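You operate a simulated robot arm through the tools that you are given. There is no shell and no other tool.

The job below is to be done with a simulated two-armed robot. You get a single attempt, and the scene is never put back.

## Task
Open the second drawer from the top, take the socket on the top of the long table and put it away in the inside from the top of the tool chest's second drawer, then shut the drawer. Then shut the wire guard. Then count the yellow cases on the right end of the work bench, then put as many of the dressing cartons from the right end of the work bench on the middle of the work bench. Then take the red cup and leave it on top of the blue sleeve on the top of the tool box. Then stack the yellow nozzle that says "40 psi" from the top of the tool box on top of the yellow nozzle labelled "55 psi". Do these in the order given. Set down upright: red cup. The wire guard goes anticlockwise seen from above, to its stop.

Only the result counts: the job must be done as asked and must still hold three seconds after the hand-in. Knocking over, shifting, dropping, spilling or breaking anything else fails it.

## Robot
Two 7-joint arms with two-finger parallel grippers on one trunk, on a base that drives. Base frame: it is fixed to the floor where the robot stands at the start and does not move with it; the origin is under the middle of the robot, x ahead of it, y to its left, z up. Units: cm, rad, N and s.
The left shoulder is at the start at [1.9, 14.8, 99.5], the right one opposite. With the tool pointing down near the work surface each hand reaches from about 16 to 50 cm from the robot's upright axis, wherever it stands, measured 20 degrees to its own side. Places, roughly: blue sleeve (7x8x9 cm) [-600, 700, 90]; dressing carton [275, 425, 100]; inside of the tool chest's second drawer [70, 10, 70]; middle of the work bench [270, 490, 90]; red cup (7x7x8 cm) [-610, 720, 90]; second drawer [60, 10, 70]; socket [0, 250, 75]; wire guard [200, 210, 160]; yellow case [325, 375, 100]; yellow nozzle [-625, 700, 100]. Payload 1.57 kg a hand.
The tool frame of a hand sits at the grasp point between the pads (the TCP): z along the fingers, y along the line on which they close. The tips reach 3 cm beyond it. The gripper opens to 8 cm. The fingers are 1.7 cm wide and 1.2 cm thick; the gripper's body (4 by 8.2 cm) begins 8 cm behind the TCP.
Orientation is told as [roll, pitch, yaw] about the base's x, y, z axes, in that order, counted from this pose: with the fingers straight down and closing along the base's y, the tool's x points along the base's -x, its y along +y and its z along -z.

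## Interface
- The arms move only by the tool send_rows. It takes "left_commands", "right_commands" or both (then of equal length, played together; a hand with none holds still); each is one flat list of numbers, 7 for each row, row after row: the shift along the tool's x, y, z in cm, then the turn, a rotation vector about the tool's x, y, z in rad, then the finger opening in cm, from 0 to 8. In form: [dx, dy, dz, rx, ry, rz, grip, dx, dy, dz, rx, ry, rz, grip, ...]. A call has 1 to 20 rows; each row shifts and turns the commanded pose from where the row before left it, along the tool's axes as they then stand. Rows are played at 5 a second. More than 5 cm and 0.15 rad between two rows, or a gripper value outside its range, and nothing of the call is played. Where a pose cannot be reached the arm comes as near as it can. A force on the tool above 40 N (or 10 N above the force at the start of the call, whichever is more), or a blocked arm, ends the call early, and 0.2 s more pass. The fingers move at their own pace (about 4.5 cm/s each) and stop on an object; they squeeze with about 31 N. The grip force told is the motor's: it shows also when the fingers shut on nothing. Time passes only in rows, and 0.2 s behind the last, so rows that do not move let the fingers close. It gives the time, the measured TCP pose, the force on the tool (base axes), the opening and the grip force at its end, in the units of the frame above (readings bear some noise), with the torque about the TCP (base axes, N m) and any sound that the robot's microphone picked up.
- Cameras (640 x 400 px; columns grow to the right, rows downward): "scene" is now at [19.09, 0.94, 89.86]; the picture's right is [-0.03, -1.00, -0.01], its down [-0.34, 0.02, -0.94] and it looks along [0.94, -0.02, -0.34] (base axes); focal length 214 px, centre (320, 200). "left" rides on the left gripper at [7.2, 0.7, -12.2] in its tool frame; the picture's right is [-0.09, 1.00, 0.00], its down [-0.84, -0.08, -0.54] and it looks along [-0.54, -0.05, 0.84] (tool axes); focal length 238 px, centre (320, 200). "right" rides on the right gripper at [7.2, -0.7, -12.2] in its tool frame; the picture's right is [0.09, 1.00, 0.00], its down [-0.84, 0.08, -0.54] and it looks along [-0.54, 0.05, 0.84] (tool axes); focal length 238 px, centre (320, 200). There is no depth. A picture from a camera that has moved, and an enlarged one, comes with that camera's place and axes in the base frame and with its lens.
- grab_frame(camera): a new picture of that camera. It takes no simulated time.
- slide_trunk(by): slides the trunk up (or, below 0, down) by that many cm; the arms and the scene camera ride with it, the base frame stays. It gives what a move gives, with no picture.
- roll_base(legs): drives the robot by 1 to 6 legs, each [ahead, left, turn to the left] in cm, cm and rad, along the robot's own axes; the way and the turn of a leg run together, so that a leg with both is an arc; at most 150 cm and 3.142 rad a leg. The arms and the cameras ride along, it lands a little off, and it stops where it bumps. It gives what a move gives.
- turn_head(pan, tilt): turns the head with the scene camera to pan (to the left, within 1.047 rad either way) and tilt (down, from -0.506 to 1.204), counted from straight ahead of the robot. It gives what a move gives.
- enlarge(camera, box): a new picture of the part [left, top, right, bottom] of that camera's present view, enlarged. It takes no simulated time.
- hand_in(): hands the job in; it is judged then, once.

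Nothing tells you exact positions but the pictures and the camera data. Unless the task says otherwise, let go and move clear before handing in.

The tools are called after "Call:" as name(argument=value, ...) on one line, values as JSON. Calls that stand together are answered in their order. send_rows: Moves the arms, as the interface text tells. Its arguments: {"type":"object","properties":{"left_commands":{"type":"array","items":{"type":"number"}},"right_commands":{"type":"array","items":{"type":"number"}}},"required":[]} The other tools are called the same way: slide_trunk (by) slides the trunk up or down; roll_base (legs) drives the base; turn_head (pan, tilt) turns the head that bears the scene camera; grab_frame (camera) takes a picture; enlarge (camera, box) takes an enlarged picture of a part of a camera's view; hand_in () hands the job in.

At the start:

```text
t: 0.0
left_eef_pos: [35.91, 11.25, 86.53]
left_tool_rot: [-0.201, 0.538, -0.095]
left_wrist_force: [-150.8, 7.9, 307.1]
left_moment: [11.09, -40.13, 6.16]
left_finger_gap: 8.03
left_gripper_force: 0.1
right_eef_pos: [33.13, -20.99, 86.73]
right_tool_rot: [0.004, 0.252, -0.009]
right_wrist_force: [-0.4, 0.2, 0.2]
right_moment: [0.0, 0.0, 0.02]
right_finger_gap: 7.99
right_gripper_force: 0.0
trunk travel left (down, up): [-36.4, 87.6]
robot x, y, heading: [0.06, 0.36, 0.003]
head pan, tilt: [-0.03, 0.347]
```

scene: 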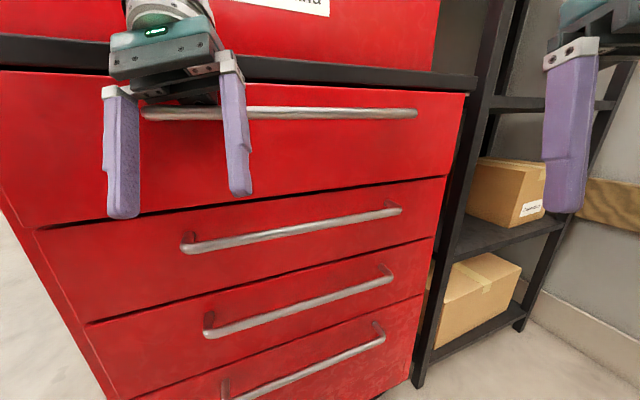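
right: 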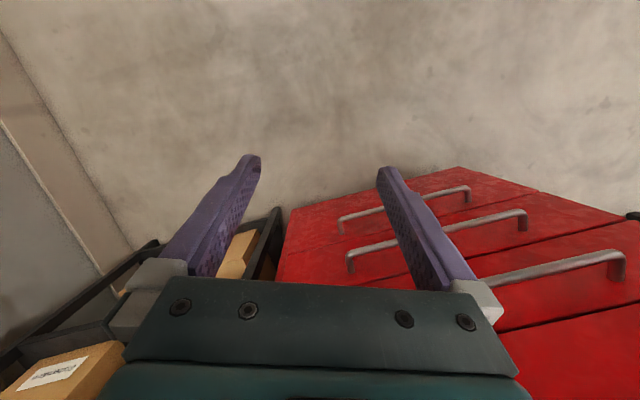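
left: 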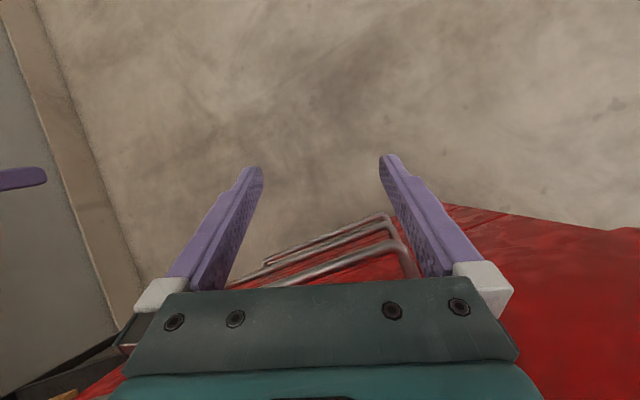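

The left hand seems to start in or near contact with the tool chest (large wrist force), with the chest's drawers straight ahead. I'll look around first with the head before moving anything.

Call:
turn_head(pan=0.4, tilt=0.0)

Call:
grab_frame(camera="scene")

```text
t: 0.9
left_eef_pos: [35.84, 11.08, 86.68]
left_tool_rot: [-0.21, 0.548, -0.097]
left_wrist_force: [-117.5, 17.7, 253.8]
left_moment: [10.05, -31.49, 4.79]
left_finger_gap: 8.0
left_gripper_force: 0.4
right_eef_pos: [33.3, -20.84, 86.49]
right_tool_rot: [0.002, 0.25, -0.011]
right_wrist_force: [0.4, 0.3, 1.3]
right_moment: [-0.02, 0.02, 0.04]
right_finger_gap: 8.0
right_gripper_force: 0.1
trunk travel left (down, up): [-36.4, 87.6]
robot x, y, heading: [0.11, -0.11, -0.0]
head pan, tilt: [0.4, 0.0]
```

```text
taken
camera scene: at [18.17, 4.76, 92.95], right [0.39, -0.92, -0.01], down [0.0, 0.01, -1.0], along [0.92, 0.39, 0.0], focal length 214 px, centre (320, 200)
```

scene: 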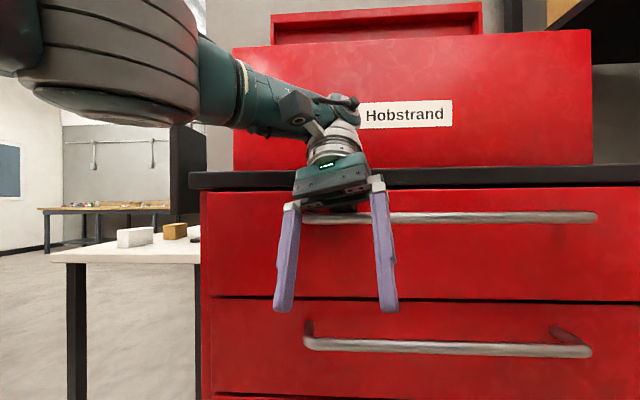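

The left wrist is pressed on the chest's counter edge. I'll back it off gently along the direction of the contact force (back and up).

Call:
send_rows(left_commands=[1.0, 0, -0.6, 0, 0, 0, 8, 1.0, 0, -0.6, 0, 0, 0, 8, 1.0, 0, -0.6, 0, 0, 0, 8])

Call:
grab_frame(camera="scene")

```text
t: 1.1
left_eef_pos: [35.8, 10.92, 86.88]
left_tool_rot: [-0.224, 0.552, -0.098]
left_wrist_force: [-84.4, 23.6, 214.2]
left_moment: [8.62, -25.34, 3.75]
left_finger_gap: 7.98
left_gripper_force: 0.0
right_eef_pos: [33.36, -20.82, 86.52]
right_tool_rot: [0.004, 0.25, -0.009]
right_wrist_force: [-0.1, -0.1, 0.1]
right_moment: [-0.06, 0.02, 0.03]
right_finger_gap: 8.0
right_gripper_force: 0.1
trunk travel left (down, up): [-36.4, 87.6]
robot x, y, heading: [0.05, -0.32, 0.004]
head pan, tilt: [0.4, 0.0]
stopped in row 1 (left hand): the force on the tool passed its limit at 306 N (the readings are from after the stop); the commanded pose is now the measured one
```

```text
taken
camera scene: at [18.26, 4.82, 92.87], right [0.39, -0.92, -0.01], down [0.0, 0.01, -1.0], along [0.92, 0.39, 0.01], focal length 214 px, centre (320, 200)
```

scene: 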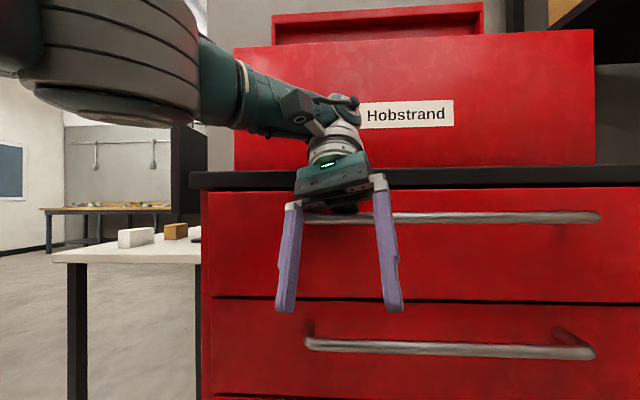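

The contact force is easing on its own; I'll let it settle for a moment with still rows, then look at the hand from up close.

Call:
send_rows(left_commands=[0, 0, 0, 0, 0, 0, 8, 0, 0, 0, 0, 0, 0, 8, 0, 0, 0, 0, 0, 0, 8])

Call:
enlarge(camera="scene", box=[220, 70, 460, 220])

Call:
grab_frame(camera="left")

Call:
grab_frame(camera="right")

```text
t: 1.9
left_eef_pos: [35.71, 10.69, 86.71]
left_tool_rot: [-0.234, 0.551, -0.099]
left_wrist_force: [-64.9, 28.5, 165.7]
left_moment: [3.76, -20.6, 5.2]
left_finger_gap: 8.01
left_gripper_force: 0.2
right_eef_pos: [33.33, -20.96, 86.35]
right_tool_rot: [0.003, 0.25, -0.007]
right_wrist_force: [0.7, -1.4, -0.2]
right_moment: [-0.03, -0.02, 0.0]
right_finger_gap: 8.0
right_gripper_force: 0.0
trunk travel left (down, up): [-36.4, 87.6]
robot x, y, heading: [-0.23, 0.4, 0.005]
head pan, tilt: [0.4, 0.0]
stopped in row 3 (left hand): the force on the tool passed its limit at 241 N (the readings are from after the stop); the commanded pose is now the measured one
```

```text
2.67 times, centred on (340, 145) of scene
camera zoom: at [18.23, 4.77, 92.72], right [0.39, -0.92, -0.01], down [0.0, 0.01, -1.0], along [0.92, 0.39, 0.01], focal length 572 px, centre (267, 347)
```

zoom: 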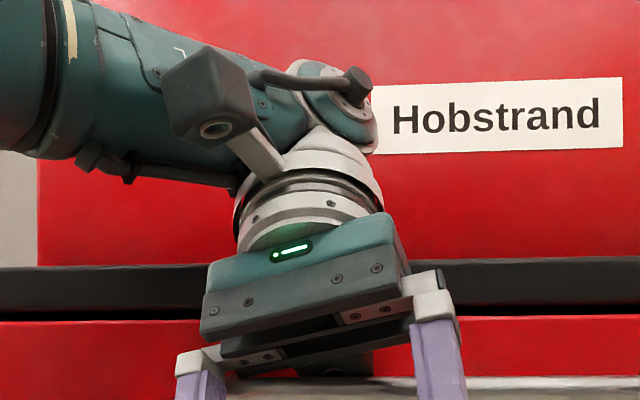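

```text
taken
camera left: at [36.19, 14.07, 100.44], right [0.05, 0.97, -0.25], down [1.0, -0.05, 0.03], along [0.01, -0.25, -0.97], focal length 238 px, centre (320, 200)
```

left: 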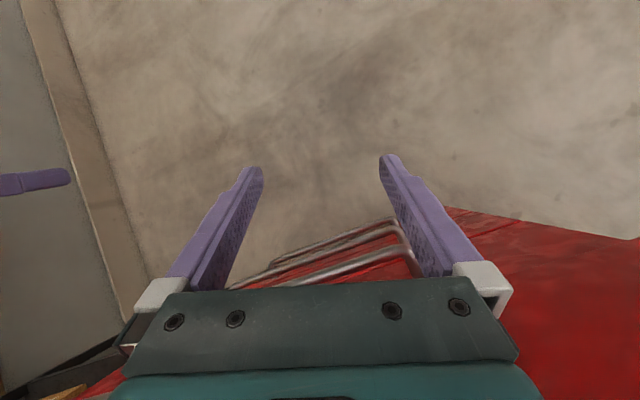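

```text
taken
camera right: at [29.59, -21.39, 100.01], right [-0.08, 1.0, 0.03], down [0.95, 0.07, 0.32], along [0.32, 0.05, -0.95], focal length 238 px, centre (320, 200)
```

right: 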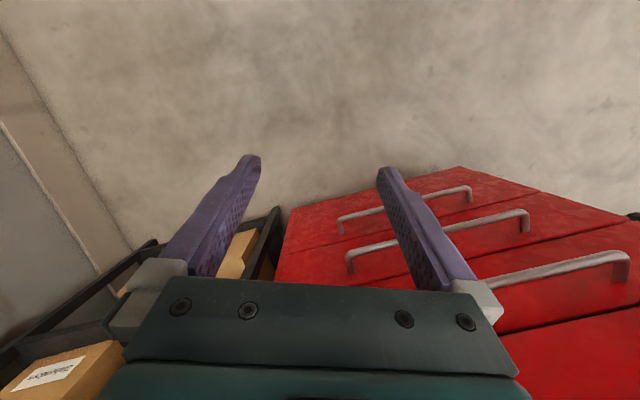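

The gripper's back leans against the counter edge of the chest, which stands yawed about 0.3 rad. Backing the base away straight should free it.

Call:
roll_base(legs=[[-4, 0, 0]])

Call:
grab_frame(camera="scene")

```text
t: 2.8
left_eef_pos: [32.65, 9.48, 86.69]
left_tool_rot: [-0.24, 0.543, -0.108]
left_wrist_force: [3.8, -10.7, 89.0]
left_moment: [3.9, -4.85, 0.84]
left_finger_gap: 7.96
left_gripper_force: 0.0
right_eef_pos: [30.15, -22.21, 86.69]
right_tool_rot: [-0.007, 0.245, -0.013]
right_wrist_force: [0.2, 0.6, 0.3]
right_moment: [0.02, 0.01, 0.02]
right_finger_gap: 8.01
right_gripper_force: 0.0
trunk travel left (down, up): [-36.4, 87.6]
robot x, y, heading: [-3.97, 0.22, -0.0]
head pan, tilt: [0.4, 0.0]
```

```text
taken
camera scene: at [14.97, 3.66, 92.79], right [0.39, -0.92, 0.0], down [0.01, 0.0, -1.0], along [0.92, 0.39, 0.01], focal length 214 px, centre (320, 200)
```

scene: 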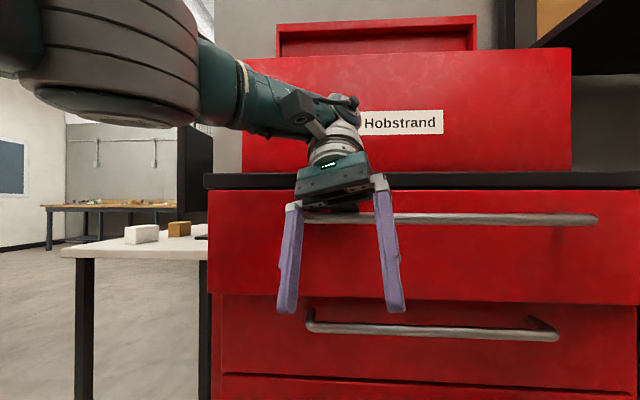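

The gripper was pressing down on the top drawer's handle, and backing off dragged that drawer out a little. I'll lift the trunk to get off the handle first, then shut the top drawer again later.

Call:
slide_trunk(by=4)

Call:
grab_frame(camera="scene")

```text
t: 3.7
left_eef_pos: [31.67, 9.45, 90.28]
left_tool_rot: [-0.245, 0.552, -0.11]
left_wrist_force: [0.3, -0.5, 0.1]
left_moment: [0.02, -0.05, -0.01]
left_finger_gap: 7.99
left_gripper_force: 0.0
right_eef_pos: [29.17, -22.13, 90.4]
right_tool_rot: [-0.008, 0.254, -0.01]
right_wrist_force: [-0.7, 0.0, 0.7]
right_moment: [0.03, -0.03, -0.01]
right_finger_gap: 8.0
right_gripper_force: 0.0
trunk travel left (down, up): [-40.4, 83.6]
robot x, y, heading: [-4.33, 0.37, -0.0]
head pan, tilt: [0.4, 0.0]
```

```text
taken
camera scene: at [14.15, 3.65, 96.64], right [0.39, -0.92, 0.0], down [0.0, 0.0, -1.0], along [0.92, 0.39, 0.0], focal length 214 px, centre (320, 200)
```

scene: 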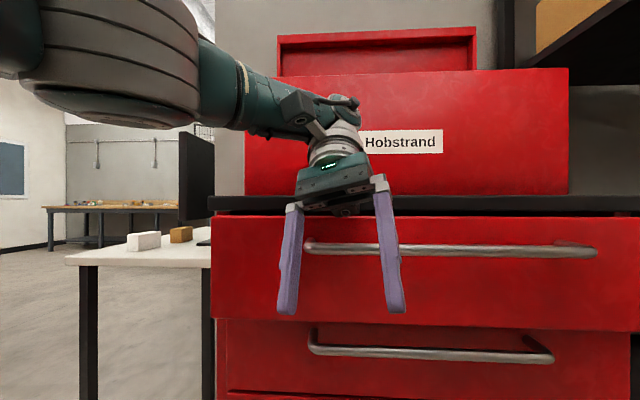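

Free of contact now. I'll back away some more to see the whole chest and the opened top drawer.

Call:
roll_base(legs=[[-25, 0, 0]])

Call:
turn_head(pan=0.0, tilt=0.3)

Call:
grab_frame(camera="scene")

```text
t: 5.5
left_eef_pos: [6.72, 9.37, 90.31]
left_tool_rot: [-0.245, 0.553, -0.114]
left_wrist_force: [0.0, -0.3, 0.1]
left_moment: [0.01, -0.02, -0.02]
left_finger_gap: 8.01
left_gripper_force: 0.1
right_eef_pos: [4.02, -22.24, 90.38]
right_tool_rot: [-0.009, 0.253, -0.014]
right_wrist_force: [-0.1, 0.1, -0.1]
right_moment: [-0.02, -0.01, 0.02]
right_finger_gap: 7.98
right_gripper_force: 0.1
trunk travel left (down, up): [-40.4, 83.6]
robot x, y, heading: [-29.13, 0.16, -0.009]
head pan, tilt: [0.4, 0.0]
```

```text
t: 6.4
left_eef_pos: [6.78, 9.36, 90.34]
left_tool_rot: [-0.245, 0.55, -0.113]
left_wrist_force: [-0.4, -0.3, -0.3]
left_moment: [0.0, -0.02, -0.03]
left_finger_gap: 7.98
left_gripper_force: 0.1
right_eef_pos: [4.15, -22.23, 90.5]
right_tool_rot: [-0.01, 0.253, -0.015]
right_wrist_force: [0.3, -0.1, 0.1]
right_moment: [0.02, 0.0, 0.0]
right_finger_gap: 8.01
right_gripper_force: 0.1
trunk travel left (down, up): [-40.4, 83.6]
robot x, y, heading: [-29.04, -0.06, -0.007]
head pan, tilt: [0.0, 0.3]
```

```text
taken
camera scene: at [-9.88, 0.1, 93.89], right [0.0, -1.0, 0.0], down [-0.3, 0.0, -0.96], along [0.96, 0.0, -0.3], focal length 214 px, centre (320, 200)
```

scene: 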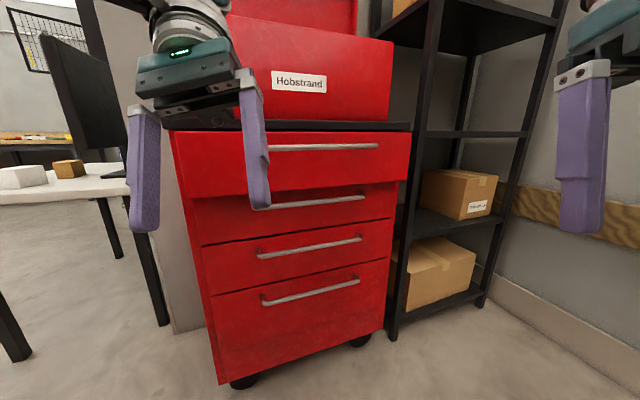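

The top drawer is now out about 5 cm (my estimate), the chest faces about heading 0.30. I'll turn the robot square to the chest and reorient the right hand forward-down so I can push the top drawer shut and then grip the second handle.

Call:
roll_base(legs=[[0, 0, 0.307]])

Call:
send_rows(right_commands=[0, 0, 0, 0, -0.15, 0, 8, 0, 0, 0, 0, -0.15, 0, 8, 0, 0, 0, 0, -0.15, 0, 8, 0, 0, 0, 0, -0.15, 0, 8, 0, 0, 0, 0, -0.15, 0, 8, 0, 0, 0, 0, -0.15, 0, 4, 0, 0, 0, 0, -0.15, 0, 0, 0, 0, 0, 0, 0, 0, 0])

Call:
grab_frame(camera="scene")

Call:
grab_frame(camera="right")

```text
t: 7.7
left_eef_pos: [2.38, 19.46, 90.39]
left_tool_rot: [-0.245, 0.554, 0.188]
left_wrist_force: [-0.3, -0.6, -0.1]
left_moment: [-0.01, 0.0, 0.02]
left_finger_gap: 8.01
left_gripper_force: 0.2
right_eef_pos: [9.14, -11.45, 90.57]
right_tool_rot: [-0.007, 0.253, 0.284]
right_wrist_force: [0.0, 0.5, 0.1]
right_moment: [0.0, 0.01, 0.0]
right_finger_gap: 7.97
right_gripper_force: 0.1
trunk travel left (down, up): [-40.4, 83.6]
robot x, y, heading: [-28.85, -0.0, 0.298]
head pan, tilt: [0.0, 0.3]
```

```text
t: 9.5
left_eef_pos: [2.4, 19.41, 90.24]
left_tool_rot: [-0.243, 0.552, 0.187]
left_wrist_force: [-0.7, -0.5, -0.4]
left_moment: [-0.01, 0.0, 0.0]
left_finger_gap: 8.0
left_gripper_force: 0.2
right_eef_pos: [11.9, -10.89, 91.2]
right_tool_rot: [-0.011, -0.801, 0.294]
right_wrist_force: [-0.2, 0.2, 0.2]
right_moment: [-0.02, 0.01, 0.01]
right_finger_gap: 1.16
right_gripper_force: 0.2
right hand out of reach, approached as far as the arm can: row 7
trunk travel left (down, up): [-40.4, 83.6]
robot x, y, heading: [-29.15, 0.53, 0.297]
head pan, tilt: [0.0, 0.3]
```

```text
taken
camera scene: at [-10.73, 5.8, 93.89], right [0.29, -0.96, 0.0], down [-0.28, -0.09, -0.96], along [0.91, 0.28, -0.3], focal length 214 px, centre (320, 200)
```

scene: 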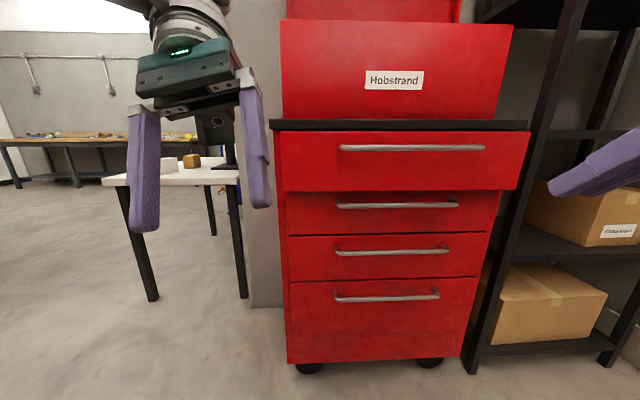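

```text
taken
camera right: at [-1.01, -15.27, 94.6], right [-0.34, 0.94, -0.07], down [0.16, 0.14, 0.98], along [0.92, 0.32, -0.2], focal length 238 px, centre (320, 200)
```

right: 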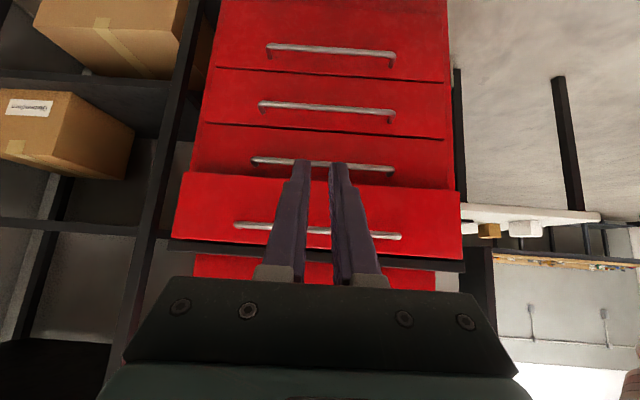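

Now the view is square to the chest. Before driving in, I'll reorient the left hand the same way and retract it so that it doesn't strike the counter edge.

Call:
send_rows(left_commands=[0, 0, 0, -0.12, 0, 0, 8, 0, 0, 0, -0.123, 0, 0, 8, 0, 0, 0, 0, -0.138, 0, 8, 0, 0, 0, 0, -0.138, 0, 8, 0, 0, 0, 0, -0.138, 0, 8, 0, 0, 0, 0, -0.138, 0, 8, 0, 0, 0, 0, 0, -0.11, 8, 0, 0, 0, 0, -0.133, 0, 8, 0, 0, 0, 0, -0.133, 0, 8, 0, 0, 0, 0, -0.133, 0, 8, 0, 0, 0, 0, -0.133, 0, 8, 0, 0, 0, 0, -0.133, 0, 8, 0, 0, 0, 0, -0.133, 0, 8, 2.8, 0, -2.87, 0, 0, 0, 8, 2.8, 0, -2.87, 0, 0, 0, 8])

Call:
grab_frame(camera="scene")

Call:
grab_frame(camera="left")

```text
t: 10.3
left_eef_pos: [-2.2, 17.46, 81.8]
left_tool_rot: [-0.022, 0.723, 0.156]
left_wrist_force: [-0.4, 0.1, 0.4]
left_moment: [-0.03, 0.04, -0.01]
left_finger_gap: 8.0
left_gripper_force: 0.0
left hand out of reach, approached as far as the arm can: row 1
right_eef_pos: [11.87, -10.92, 91.0]
right_tool_rot: [-0.01, -0.794, 0.296]
right_wrist_force: [0.4, 0.5, 0.5]
right_moment: [0.0, 0.03, 0.02]
right_finger_gap: 0.01
right_gripper_force: 21.7
trunk travel left (down, up): [-40.4, 83.6]
robot x, y, heading: [-29.13, -0.09, 0.303]
head pan, tilt: [0.0, 0.3]
stopped in row 3 (left hand): the arm was blocked; the commanded pose is now the measured one
```

```text
taken
camera scene: at [-10.78, 5.84, 93.88], right [0.29, -0.96, 0.0], down [-0.28, -0.09, -0.96], along [0.91, 0.28, -0.3], focal length 214 px, centre (320, 200)
```

scene: 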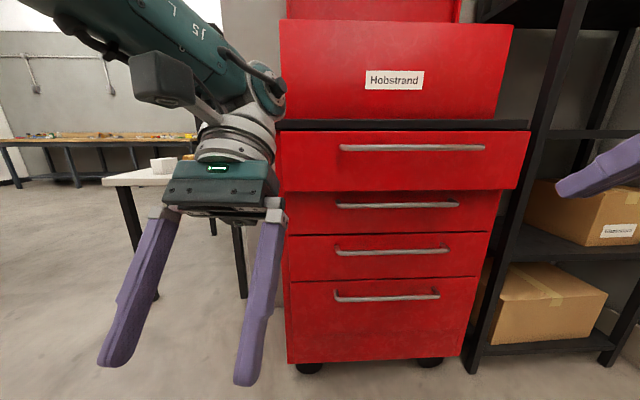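

```text
taken
camera left: at [0.28, 18.86, 95.66], right [-0.1, 0.99, -0.08], down [0.99, 0.09, -0.15], along [-0.14, -0.09, -0.99], focal length 238 px, centre (320, 200)
```

left: 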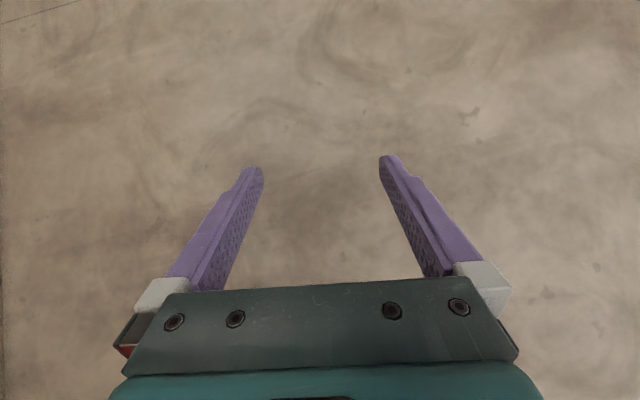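

The left arm started near its limits and stopped. I'll rotate the hand about its wrist in small steps, leaving the wrist in place.

Call:
send_rows(left_commands=[-2.0, 0, 0, 0, -0.13, 0, 8, -2.0, 0, 0, 0, -0.13, 0, 8, -2.0, 0, 0, 0, -0.13, 0, 8, -2.0, 0, 0, 0, -0.13, 0, 8])

Call:
grab_frame(camera="scene")

```text
t: 11.3
left_eef_pos: [3.58, 17.73, 76.74]
left_tool_rot: [-0.014, 0.235, 0.149]
left_wrist_force: [0.6, -0.3, 0.3]
left_moment: [-0.01, 0.02, -0.03]
left_finger_gap: 7.99
left_gripper_force: 0.0
right_eef_pos: [11.87, -10.89, 91.0]
right_tool_rot: [-0.011, -0.792, 0.296]
right_wrist_force: [-0.4, -0.1, -0.1]
right_moment: [0.02, -0.03, -0.01]
right_finger_gap: 0.01
right_gripper_force: 21.6
trunk travel left (down, up): [-40.4, 83.6]
robot x, y, heading: [-29.13, 0.13, 0.298]
head pan, tilt: [0.0, 0.3]
```

```text
taken
camera scene: at [-10.72, 5.8, 93.89], right [0.29, -0.96, 0.0], down [-0.28, -0.09, -0.96], along [0.91, 0.28, -0.3], focal length 214 px, centre (320, 200)
```

scene: 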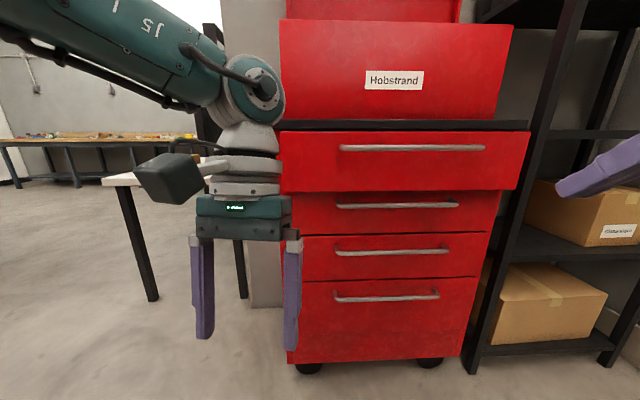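

The left hand is now pointing nearly down. I'll bring it level, aligned and tucked back toward the robot's left.

Call:
send_rows(left_commands=[0, 0, 0, 0, -0.12, 0, 8, 0, 0, 0, 0, -0.115, 0, 8, 0, 0, 0, 0, 0, -0.149, 8, 2, 2.5, -3, 0, 0, 0, 8, 2, 2.5, -3, 0, 0, 0, 8, 2, 2.5, -3, 0, 0, 0, 8, 2, 2.5, -3, 0, 0, 0, 8])

Call:
grab_frame(camera="scene")

```text
t: 13.1
left_eef_pos: [-9.13, 25.98, 86.47]
left_tool_rot: [0.05, 0.079, 0.316]
left_wrist_force: [0.2, 0.3, 0.7]
left_moment: [0.03, -0.01, 0.03]
left_finger_gap: 7.99
left_gripper_force: 0.1
right_eef_pos: [11.98, -10.9, 91.04]
right_tool_rot: [-0.011, -0.795, 0.294]
right_wrist_force: [0.7, -0.7, 0.1]
right_moment: [0.03, 0.0, -0.02]
right_finger_gap: 0.0
right_gripper_force: 21.2
trunk travel left (down, up): [-40.4, 83.6]
robot x, y, heading: [-29.14, -0.12, 0.292]
head pan, tilt: [0.0, 0.3]
stopped in row 7 (left hand): the arm was blocked; the commanded pose is now the measured one
```

```text
taken
camera scene: at [-10.7, 5.78, 93.89], right [0.29, -0.96, 0.0], down [-0.28, -0.09, -0.96], along [0.91, 0.28, -0.3], focal length 214 px, centre (320, 200)
```

scene: 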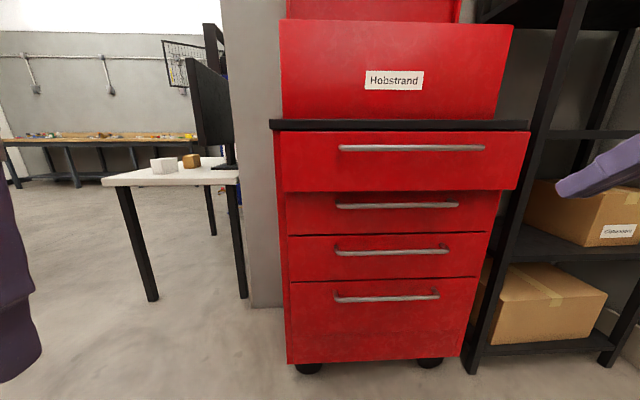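

The left hand is tucked away. Now I'll drive forward toward the chest with the closed right hand ready to push the top drawer.

Call:
roll_base(legs=[[22, 0, 0]])

Call:
grab_frame(camera="right")

Call:
grab_frame(camera="scene")

```text
t: 14.8
left_eef_pos: [12.1, 32.65, 86.47]
left_tool_rot: [0.051, 0.078, 0.318]
left_wrist_force: [-0.3, 0.2, 0.0]
left_moment: [-0.03, 0.02, -0.03]
left_finger_gap: 7.98
left_gripper_force: 0.0
right_eef_pos: [33.09, -4.35, 91.06]
right_tool_rot: [-0.01, -0.794, 0.294]
right_wrist_force: [0.6, -0.1, -0.3]
right_moment: [0.01, 0.03, 0.02]
right_finger_gap: 0.01
right_gripper_force: 21.3
trunk travel left (down, up): [-40.4, 83.6]
robot x, y, heading: [-8.3, 6.64, 0.297]
head pan, tilt: [0.0, 0.3]
```

```text
taken
camera right: at [20.21, -8.73, 94.56], right [-0.34, 0.94, -0.07], down [0.17, 0.14, 0.98], along [0.92, 0.32, -0.2], focal length 238 px, centre (320, 200)
```

right: 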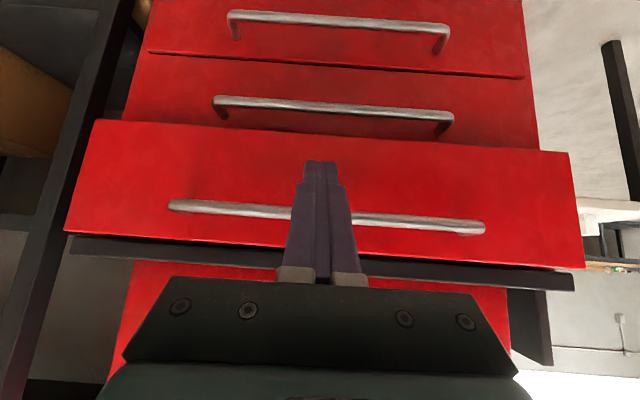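

```text
taken
camera scene: at [10.5, 12.33, 93.89], right [0.29, -0.96, 0.0], down [-0.28, -0.09, -0.96], along [0.91, 0.28, -0.3], focal length 214 px, centre (320, 200)
```

scene: 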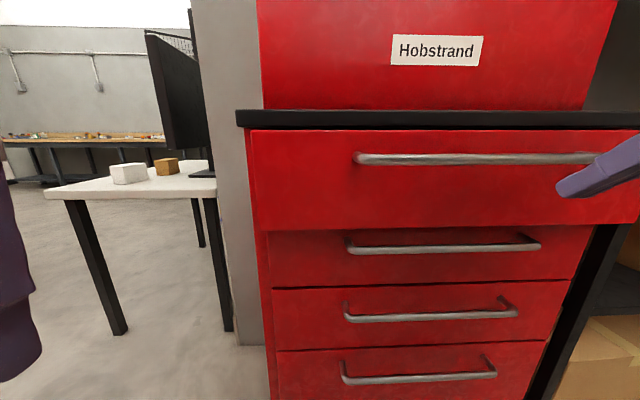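

The top handle is at about z=91, around 11 cm ahead of the hand. I'll lower the hand 4 cm so the closed fingertips meet the drawer face beneath the bar, and roll a bit closer.

Call:
send_rows(right_commands=[1.43, 0, 1.4, 0, 0, 0, 0, 1.43, 0, 1.4, 0, 0, 0, 0])

Call:
roll_base(legs=[[6, 0, 0]])

Call:
grab_frame(camera="right")

Call:
turn_head(pan=-0.5, tilt=0.3)

Call:
grab_frame(camera="scene")

```text
t: 15.4
left_eef_pos: [12.16, 32.61, 86.42]
left_tool_rot: [0.051, 0.08, 0.317]
left_wrist_force: [0.1, -0.8, 0.5]
left_moment: [-0.02, 0.0, 0.01]
left_finger_gap: 8.02
left_gripper_force: 0.0
right_eef_pos: [33.3, -4.46, 86.85]
right_tool_rot: [-0.011, -0.795, 0.294]
right_wrist_force: [0.5, 0.5, 0.2]
right_moment: [-0.01, 0.0, -0.01]
right_finger_gap: 0.0
right_gripper_force: 21.9
trunk travel left (down, up): [-40.4, 83.6]
robot x, y, heading: [-8.0, 6.42, 0.299]
head pan, tilt: [0.0, 0.3]
```

```text
t: 16.4
left_eef_pos: [17.98, 34.19, 86.48]
left_tool_rot: [0.05, 0.079, 0.315]
left_wrist_force: [0.6, -0.7, 0.1]
left_moment: [0.02, 0.01, 0.0]
left_finger_gap: 7.98
left_gripper_force: 0.1
right_eef_pos: [39.1, -2.75, 86.77]
right_tool_rot: [-0.011, -0.794, 0.295]
right_wrist_force: [0.8, 0.5, 0.5]
right_moment: [0.01, -0.02, -0.04]
right_finger_gap: 0.0
right_gripper_force: 21.3
trunk travel left (down, up): [-40.4, 83.6]
robot x, y, heading: [-1.9, 8.06, 0.294]
head pan, tilt: [0.0, 0.3]
```

```text
taken
camera right: at [26.15, -7.07, 90.41], right [-0.34, 0.94, -0.07], down [0.17, 0.14, 0.98], along [0.92, 0.32, -0.2], focal length 238 px, centre (320, 200)
```

right: 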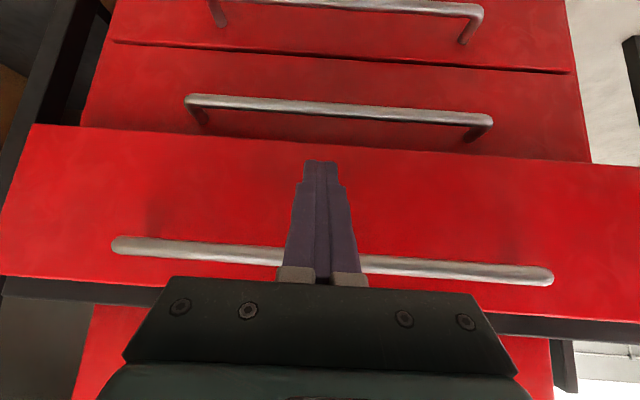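

```text
t: 17.3
left_eef_pos: [17.76, 34.39, 86.36]
left_tool_rot: [0.051, 0.078, 0.316]
left_wrist_force: [0.5, 0.4, -1.2]
left_moment: [-0.03, -0.01, -0.03]
left_finger_gap: 7.97
left_gripper_force: 0.0
right_eef_pos: [39.02, -2.74, 86.8]
right_tool_rot: [-0.01, -0.795, 0.295]
right_wrist_force: [-0.6, 0.3, 0.0]
right_moment: [-0.01, 0.01, 0.01]
right_finger_gap: 0.0
right_gripper_force: 21.1
trunk travel left (down, up): [-40.4, 83.6]
robot x, y, heading: [-1.85, 8.16, 0.29]
head pan, tilt: [-0.499, 0.3]
```

```text
taken
camera scene: at [16.46, 9.47, 93.89], right [-0.2, -0.98, 0.0], down [-0.29, 0.06, -0.96], along [0.94, -0.19, -0.3], focal length 214 px, centre (320, 200)
```

scene: 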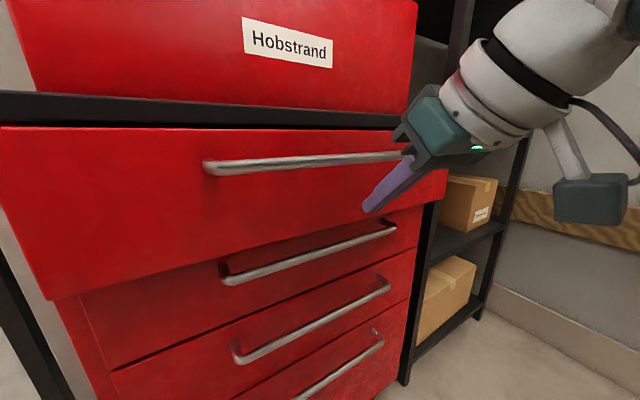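

I'll lower the hand a little more for clearance under the bar, then push forward along the chest normal in small steps.

Call:
send_rows(right_commands=[1.79, 0, 1.74, 0, 0, 0, 0, -0.836, 0, 0.86, 0, 0, 0, 0, -0.836, 0, 0.86, 0, 0, 0, 0, -0.836, 0, 0.86, 0, 0, 0, 0, -0.836, 0, 0.86, 0, 0, 0, 0])

Call:
grab_frame(camera="scene")

Call:
grab_frame(camera="right")

```text
t: 18.5
left_eef_pos: [17.87, 34.25, 86.62]
left_tool_rot: [0.05, 0.077, 0.316]
left_wrist_force: [0.0, -0.1, 0.0]
left_moment: [-0.06, 0.02, -0.02]
left_finger_gap: 7.98
left_gripper_force: 0.0
right_eef_pos: [43.67, -1.42, 84.46]
right_tool_rot: [-0.009, -0.795, 0.296]
right_wrist_force: [-0.6, -0.8, 0.0]
right_moment: [-0.01, 0.0, 0.02]
right_finger_gap: 0.0
right_gripper_force: 21.3
trunk travel left (down, up): [-40.4, 83.6]
robot x, y, heading: [-2.17, 8.15, 0.292]
head pan, tilt: [-0.499, 0.3]
```

```text
taken
camera scene: at [16.47, 9.47, 93.89], right [-0.2, -0.98, 0.0], down [-0.29, 0.06, -0.96], along [0.94, -0.19, -0.3], focal length 214 px, centre (320, 200)
```

scene: 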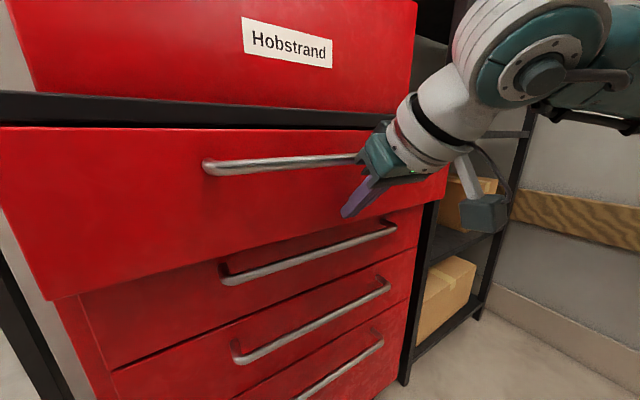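

```text
taken
camera right: at [30.76, -5.72, 87.98], right [-0.34, 0.94, -0.07], down [0.17, 0.14, 0.98], along [0.92, 0.32, -0.2], focal length 238 px, centre (320, 200)
```

right: 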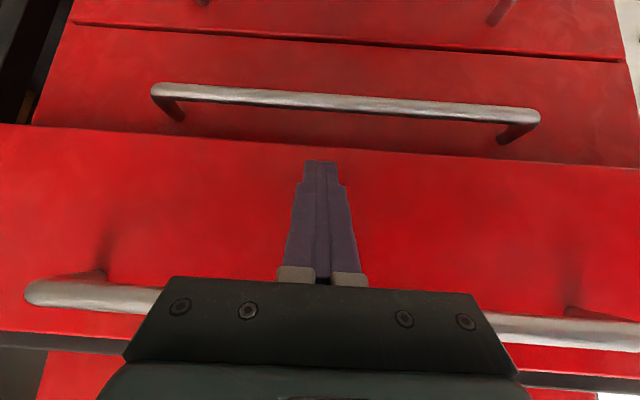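

Still free of contact. I'll keep pushing forward in small steps until the drawer seats.

Call:
send_rows(right_commands=[-0.7, 0, 0.72, 0, 0, 0, 0, -0.7, 0, 0.72, 0, 0, 0, 0, -0.7, 0, 0.72, 0, 0, 0, 0, -0.7, 0, 0.72, 0, 0, 0, 0, -0.7, 0, 0.72, 0, 0, 0, 0])

Call:
grab_frame(camera="scene")

```text
t: 19.7
left_eef_pos: [17.87, 34.28, 86.31]
left_tool_rot: [0.051, 0.08, 0.315]
left_wrist_force: [0.2, -1.6, -1.0]
left_moment: [-0.01, -0.02, 0.02]
left_finger_gap: 8.0
left_gripper_force: 0.1
right_eef_pos: [48.51, 0.02, 84.34]
right_tool_rot: [-0.01, -0.794, 0.294]
right_wrist_force: [0.0, 0.0, -0.3]
right_moment: [-0.04, 0.0, 0.01]
right_finger_gap: 0.01
right_gripper_force: 21.2
trunk travel left (down, up): [-40.4, 83.6]
robot x, y, heading: [-2.0, 8.51, 0.296]
head pan, tilt: [-0.499, 0.3]
```

```text
taken
camera scene: at [16.43, 9.43, 93.88], right [-0.2, -0.98, 0.0], down [-0.29, 0.06, -0.96], along [0.94, -0.19, -0.3], focal length 214 px, centre (320, 200)
```

scene: 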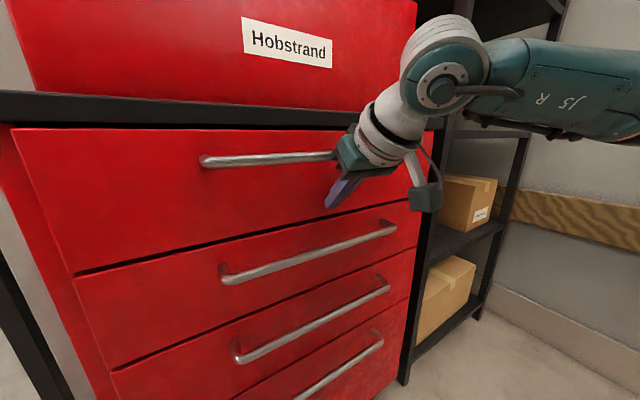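

The top drawer looks nearly flush. I'll push a little more until I feel it seat.

Call:
send_rows(right_commands=[-0.35, 0, 0.36, 0, 0, 0, 0, -0.35, 0, 0.36, 0, 0, 0, 0, -0.35, 0, 0.36, 0, 0, 0, 0])

Call:
grab_frame(camera="scene")

```text
t: 20.4
left_eef_pos: [17.45, 33.94, 86.3]
left_tool_rot: [0.05, 0.086, 0.315]
left_wrist_force: [-0.3, -1.1, -0.3]
left_moment: [0.01, -0.02, 0.03]
left_finger_gap: 8.02
left_gripper_force: 0.1
right_eef_pos: [48.49, -0.07, 84.01]
right_tool_rot: [-0.01, -0.78, 0.295]
right_wrist_force: [-23.2, -8.4, 9.6]
right_moment: [-0.11, 0.1, 0.09]
right_finger_gap: 0.0
right_gripper_force: 21.4
trunk travel left (down, up): [-40.4, 83.6]
robot x, y, heading: [-2.26, 8.18, 0.294]
head pan, tilt: [-0.499, 0.3]
stopped in row 3 (right hand): the force on the tool passed its limit at 44 N (the readings are from after the stop); the commanded pose is now the measured one
```

```text
taken
camera scene: at [15.94, 9.19, 93.81], right [-0.2, -0.98, 0.0], down [-0.29, 0.06, -0.95], along [0.93, -0.19, -0.3], focal length 214 px, centre (320, 200)
```

scene: 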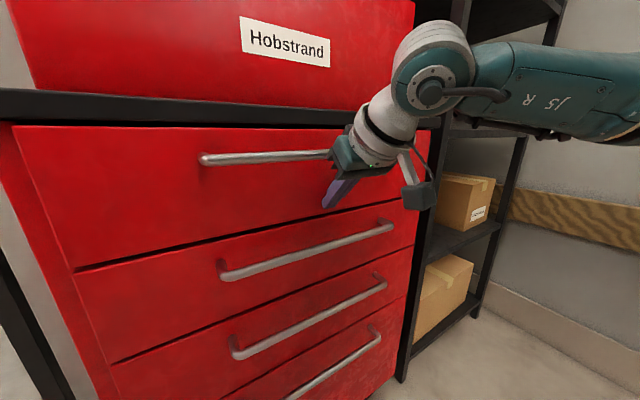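

The top drawer is seated (44 N felt). Now I'll back away and turn the right hand to a forward-pointing, vertically closing grasp for the second drawer's handle at z≈76.

Call:
send_rows(right_commands=[2.0, 0, -2.06, 0, 0, 0, 0, 2.0, 0, -2.06, 0, 0, 0, 0, 2.0, 0, -2.06, 0, 0, 0, 0])

Call:
roll_base(legs=[[-14, 0, 0]])

Call:
send_rows(right_commands=[0, 0, 0, 0, -0.13, 0, 0, 0, 0, 0, 0, -0.13, 0, 0, 0, 0, 0, 0, -0.13, 0, 0, 0, 0, 0, 0, -0.13, 0, 0, 0, 0, 0, 0, -0.13, 0, 0, 0, 0, 0, 0, -0.13, 0, 0])

Call:
grab_frame(camera="scene")

```text
t: 21.2
left_eef_pos: [17.9, 34.21, 86.36]
left_tool_rot: [0.049, 0.081, 0.315]
left_wrist_force: [0.0, 0.5, -0.6]
left_moment: [0.02, -0.02, -0.02]
left_finger_gap: 8.0
left_gripper_force: 0.1
right_eef_pos: [40.85, -2.51, 84.37]
right_tool_rot: [-0.011, -0.791, 0.293]
right_wrist_force: [-0.7, 0.9, 0.9]
right_moment: [0.0, 0.01, -0.04]
right_finger_gap: 0.0
right_gripper_force: 21.2
trunk travel left (down, up): [-40.4, 83.6]
robot x, y, heading: [-2.0, 8.38, 0.296]
head pan, tilt: [-0.499, 0.3]
```

```text
t: 22.5
left_eef_pos: [3.98, 30.05, 86.41]
left_tool_rot: [0.051, 0.08, 0.319]
left_wrist_force: [-0.9, -0.6, -0.9]
left_moment: [0.02, -0.02, -0.03]
left_finger_gap: 8.02
left_gripper_force: 0.0
right_eef_pos: [27.08, -6.42, 84.39]
right_tool_rot: [-0.009, -0.79, 0.297]
right_wrist_force: [0.0, 0.3, -0.4]
right_moment: [0.02, 0.0, -0.01]
right_finger_gap: 0.0
right_gripper_force: 21.0
trunk travel left (down, up): [-40.4, 83.6]
robot x, y, heading: [-16.1, 4.13, 0.298]
head pan, tilt: [-0.499, 0.3]
```

```text
t: 23.9
left_eef_pos: [4.06, 30.15, 86.51]
left_tool_rot: [0.049, 0.08, 0.319]
left_wrist_force: [-0.5, -0.4, 0.8]
left_moment: [0.0, -0.02, 0.0]
left_finger_gap: 7.99
left_gripper_force: 0.1
right_eef_pos: [26.92, -5.72, 84.41]
right_tool_rot: [0.031, -0.983, 0.317]
right_wrist_force: [0.9, 0.3, 0.1]
right_moment: [0.0, 0.0, -0.02]
right_finger_gap: 0.01
right_gripper_force: 21.3
right hand out of reach, approached as far as the arm can: row 2, 3, 4, 5, 6
trunk travel left (down, up): [-40.4, 83.6]
robot x, y, heading: [-16.07, 4.07, 0.302]
head pan, tilt: [-0.499, 0.3]
```

```text
taken
camera scene: at [2.6, 5.24, 93.89], right [-0.2, -0.98, 0.0], down [-0.29, 0.06, -0.96], along [0.94, -0.19, -0.3], focal length 214 px, centre (320, 200)
```

scene: 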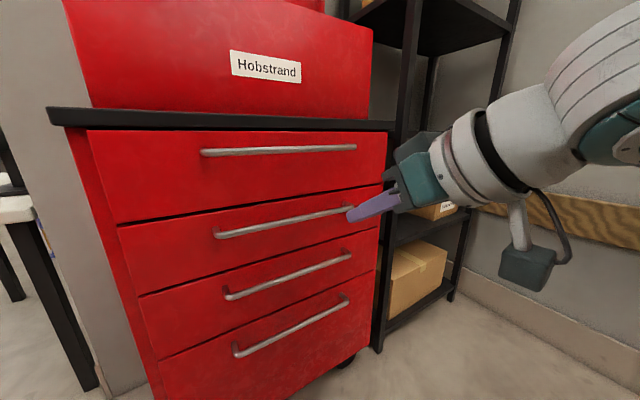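

The top drawer is flush again. The wrist can't get level this close in, so I'll extend the hand forward, where a level pose should be reachable.

Call:
send_rows(right_commands=[0, 0, 3, 0, 0, 0, 0, 0, 0, 3, 0, 0, 0, 0, 0, 0, 3, 0, 0, 0, 0])

Call:
grab_frame(camera="scene")

```text
t: 24.7
left_eef_pos: [4.02, 30.09, 86.4]
left_tool_rot: [0.05, 0.08, 0.316]
left_wrist_force: [-0.4, 0.1, 0.7]
left_moment: [-0.02, -0.04, 0.01]
left_finger_gap: 8.0
left_gripper_force: 0.1
right_eef_pos: [33.86, -4.88, 79.04]
right_tool_rot: [0.036, -0.984, 0.317]
right_wrist_force: [0.6, 0.3, -0.2]
right_moment: [0.01, -0.01, 0.02]
right_finger_gap: 0.0
right_gripper_force: 21.3
right hand out of reach, approached as far as the arm can: row 3
trunk travel left (down, up): [-40.4, 83.6]
robot x, y, heading: [-15.95, 4.14, 0.297]
head pan, tilt: [-0.499, 0.3]
```

```text
taken
camera scene: at [2.61, 5.26, 93.9], right [-0.2, -0.98, 0.0], down [-0.29, 0.06, -0.96], along [0.94, -0.19, -0.3], focal length 214 px, centre (320, 200)
```

scene: 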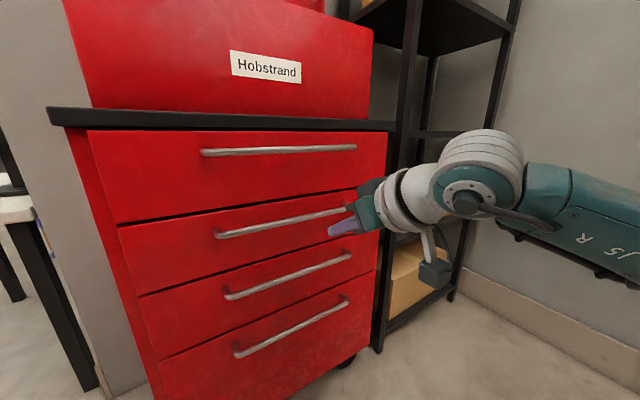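

The commanded pose gets clipped to the reachable one, so I'll now continue turning the hand level at this extended place.

Call:
send_rows(right_commands=[0, 0, 0, 0, -0.13, 0, 0, 0, 0, 0, 0, -0.13, 0, 0, 0, 0, 0, 0, -0.13, 0, 0, 0, 0, 0, 0, -0.13, 0, 0])

```text
t: 25.7
left_eef_pos: [3.99, 30.04, 86.5]
left_tool_rot: [0.05, 0.08, 0.319]
left_wrist_force: [-0.4, -0.4, 0.3]
left_moment: [0.0, -0.01, 0.0]
left_finger_gap: 8.02
left_gripper_force: 0.2
right_eef_pos: [34.12, -4.6, 79.87]
right_tool_rot: [0.046, -1.032, 0.328]
right_wrist_force: [0.2, 0.3, -0.6]
right_moment: [-0.01, 0.0, 0.01]
right_finger_gap: 0.02
right_gripper_force: 21.3
right hand out of reach, approached as far as the arm can: row 1, 2, 3, 4
trunk travel left (down, up): [-40.4, 83.6]
robot x, y, heading: [-15.9, 3.86, 0.298]
head pan, tilt: [-0.499, 0.3]
```

The wrist limits the pitch to about -1.0, which still works for gripping the bar at a slant. Now I'll roll the hand 90° about its axis so the fingers close across the bar.

Call:
send_rows(right_commands=[0, 0, 0, 0, 0, 0.15, 0, 0, 0, 0, 0, 0, 0.15, 0, 0, 0, 0, 0, 0, 0.15, 0, 0, 0, 0, 0, 0, 0.15, 0, 0, 0, 0, 0, 0, 0.15, 0, 0, 0, 0, 0, 0, 0.15, 0, 0, 0, 0, 0, 0, 0.15, 0, 0, 0, 0, 0, 0, 0.15, 0, 0, 0, 0, 0, 0, 0.15, 0, 0, 0, 0, 0, 0, 0.15, 0, 0])

Call:
grab_frame(camera="scene")

Call:
grab_frame(camera="right")

```text
refused: commands must hold 7 numbers for each row
```

```text
taken
camera scene: at [2.6, 5.23, 93.89], right [-0.2, -0.98, 0.0], down [-0.29, 0.06, -0.96], along [0.94, -0.19, -0.3], focal length 214 px, centre (320, 200)
```

scene: 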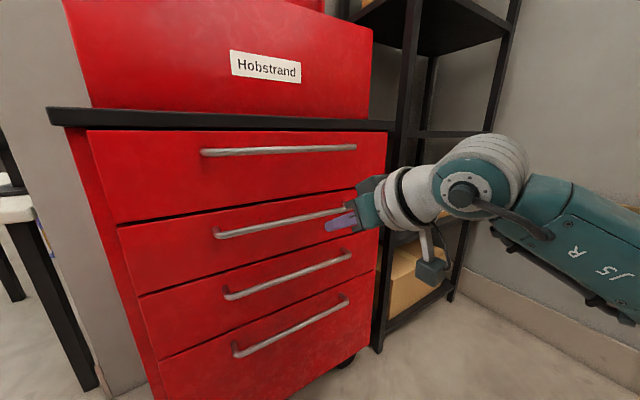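

```text
taken
camera right: at [21.29, -10.05, 80.01], right [-0.4, 0.91, -0.06], down [-0.05, 0.04, 1.0], along [0.91, 0.4, 0.03], focal length 238 px, centre (320, 200)
```

right: 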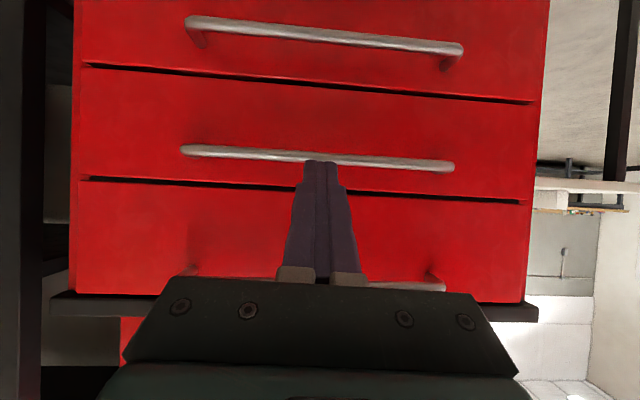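

One row was malformed; I'll resend the 90° roll with correct rows.

Call:
send_rows(right_commands=[0, 0, 0, 0, 0, 0.15, 0, 0, 0, 0, 0, 0, 0.15, 0, 0, 0, 0, 0, 0, 0.15, 0, 0, 0, 0, 0, 0, 0.15, 0, 0, 0, 0, 0, 0, 0.15, 0, 0, 0, 0, 0, 0, 0.15, 0, 0, 0, 0, 0, 0, 0.15, 0, 0, 0, 0, 0, 0, 0.15, 0, 0, 0, 0, 0, 0, 0.15, 0, 0, 0, 0, 0, 0, 0.15, 0])

Call:
grab_frame(camera="scene")

Call:
grab_frame(camera="right")

```text
t: 27.9
left_eef_pos: [3.99, 30.06, 86.48]
left_tool_rot: [0.052, 0.078, 0.317]
left_wrist_force: [0.5, 0.0, 0.1]
left_moment: [-0.01, -0.02, 0.03]
left_finger_gap: 8.0
left_gripper_force: 0.1
right_eef_pos: [34.21, -4.56, 79.82]
right_tool_rot: [1.031, -0.033, -1.17]
right_wrist_force: [-0.3, -0.3, 0.1]
right_moment: [0.02, -0.03, -0.01]
right_finger_gap: 0.01
right_gripper_force: 20.9
trunk travel left (down, up): [-40.4, 83.6]
robot x, y, heading: [-15.94, 4.18, 0.301]
head pan, tilt: [-0.499, 0.3]
```

```text
taken
camera scene: at [2.59, 5.24, 93.89], right [-0.2, -0.98, 0.0], down [-0.29, 0.06, -0.96], along [0.94, -0.19, -0.3], focal length 214 px, centre (320, 200)
```

scene: 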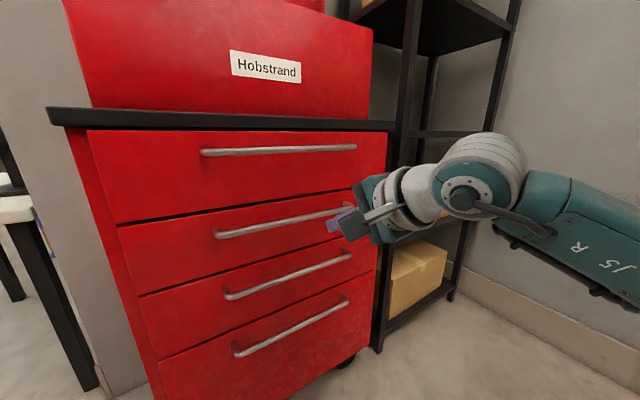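

```text
taken
camera right: at [21.51, -1.77, 85.36], right [0.42, 0.31, 0.85], down [-0.07, -0.93, 0.37], along [0.9, -0.22, -0.37], focal length 238 px, centre (320, 200)
```

right: 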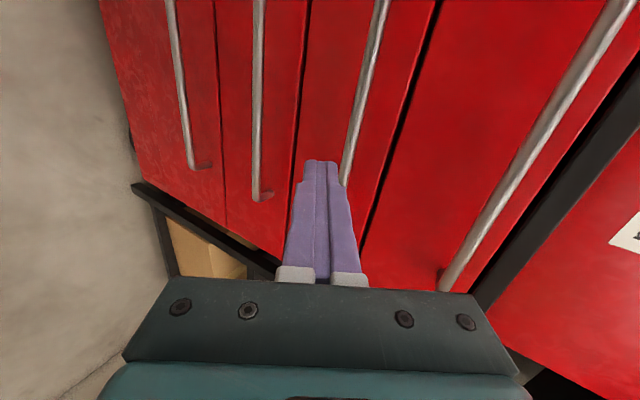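

The hand is now rolled so its fingers close across the bar. I'll square the yaw slightly, lower 3 cm, open to 4.5 cm and roll forward 8 cm, then look.

Call:
send_rows(right_commands=[0, 0, 0, 0.003, -0.077, 0.046, 4.5, 0, -1.25, 0.75, 0, 0, 0, 4.5, 0, -1.25, 0.75, 0, 0, 0, 4.5])

Call:
roll_base(legs=[[8, 0, 0]])

Call:
grab_frame(camera="scene")

Call:
grab_frame(camera="right")

```text
t: 28.7
left_eef_pos: [3.86, 30.18, 86.4]
left_tool_rot: [0.05, 0.081, 0.317]
left_wrist_force: [0.0, 1.0, -0.5]
left_moment: [0.0, 0.01, 0.0]
left_finger_gap: 8.02
left_gripper_force: 0.1
right_eef_pos: [34.2, -4.88, 76.46]
right_tool_rot: [1.03, -0.036, -1.164]
right_wrist_force: [0.1, -0.9, -0.2]
right_moment: [0.0, 0.01, 0.0]
right_finger_gap: 4.54
right_gripper_force: 0.1
right hand out of reach, approached as far as the arm can: row 1, 2
trunk travel left (down, up): [-40.4, 83.6]
robot x, y, heading: [-16.42, 3.78, 0.299]
head pan, tilt: [-0.499, 0.3]
```

```text
t: 29.8
left_eef_pos: [11.67, 32.33, 86.42]
left_tool_rot: [0.051, 0.08, 0.317]
left_wrist_force: [-0.1, -0.1, 0.0]
left_moment: [0.0, 0.04, -0.01]
left_finger_gap: 7.99
left_gripper_force: 0.0
right_eef_pos: [41.82, -2.47, 76.41]
right_tool_rot: [1.032, -0.035, -1.164]
right_wrist_force: [-0.8, 0.0, -0.7]
right_moment: [-0.02, 0.02, 0.0]
right_finger_gap: 4.5
right_gripper_force: 0.0
trunk travel left (down, up): [-40.4, 83.6]
robot x, y, heading: [-8.47, 6.4, 0.298]
head pan, tilt: [-0.499, 0.3]
```

```text
taken
camera scene: at [10.19, 7.59, 93.9], right [-0.2, -0.98, 0.0], down [-0.29, 0.06, -0.96], along [0.94, -0.19, -0.3], focal length 214 px, centre (320, 200)
```

scene: 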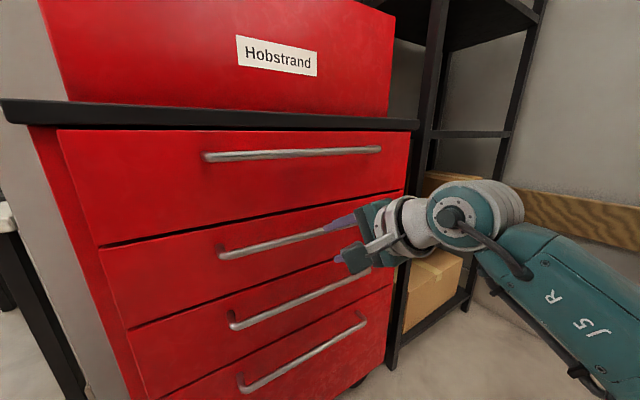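

```text
taken
camera right: at [29.07, 0.18, 82.02], right [0.42, 0.32, 0.85], down [-0.06, -0.93, 0.37], along [0.9, -0.21, -0.37], focal length 238 px, centre (320, 200)
```

right: 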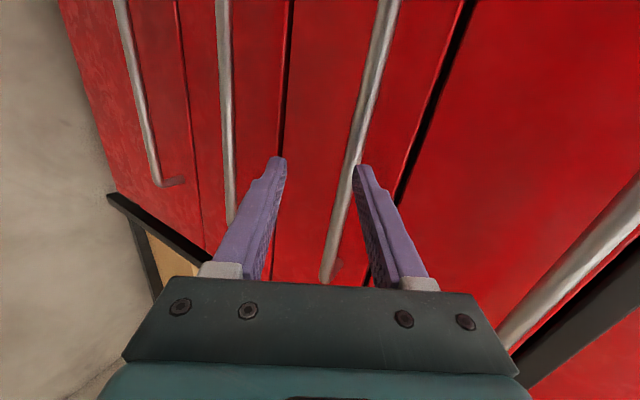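

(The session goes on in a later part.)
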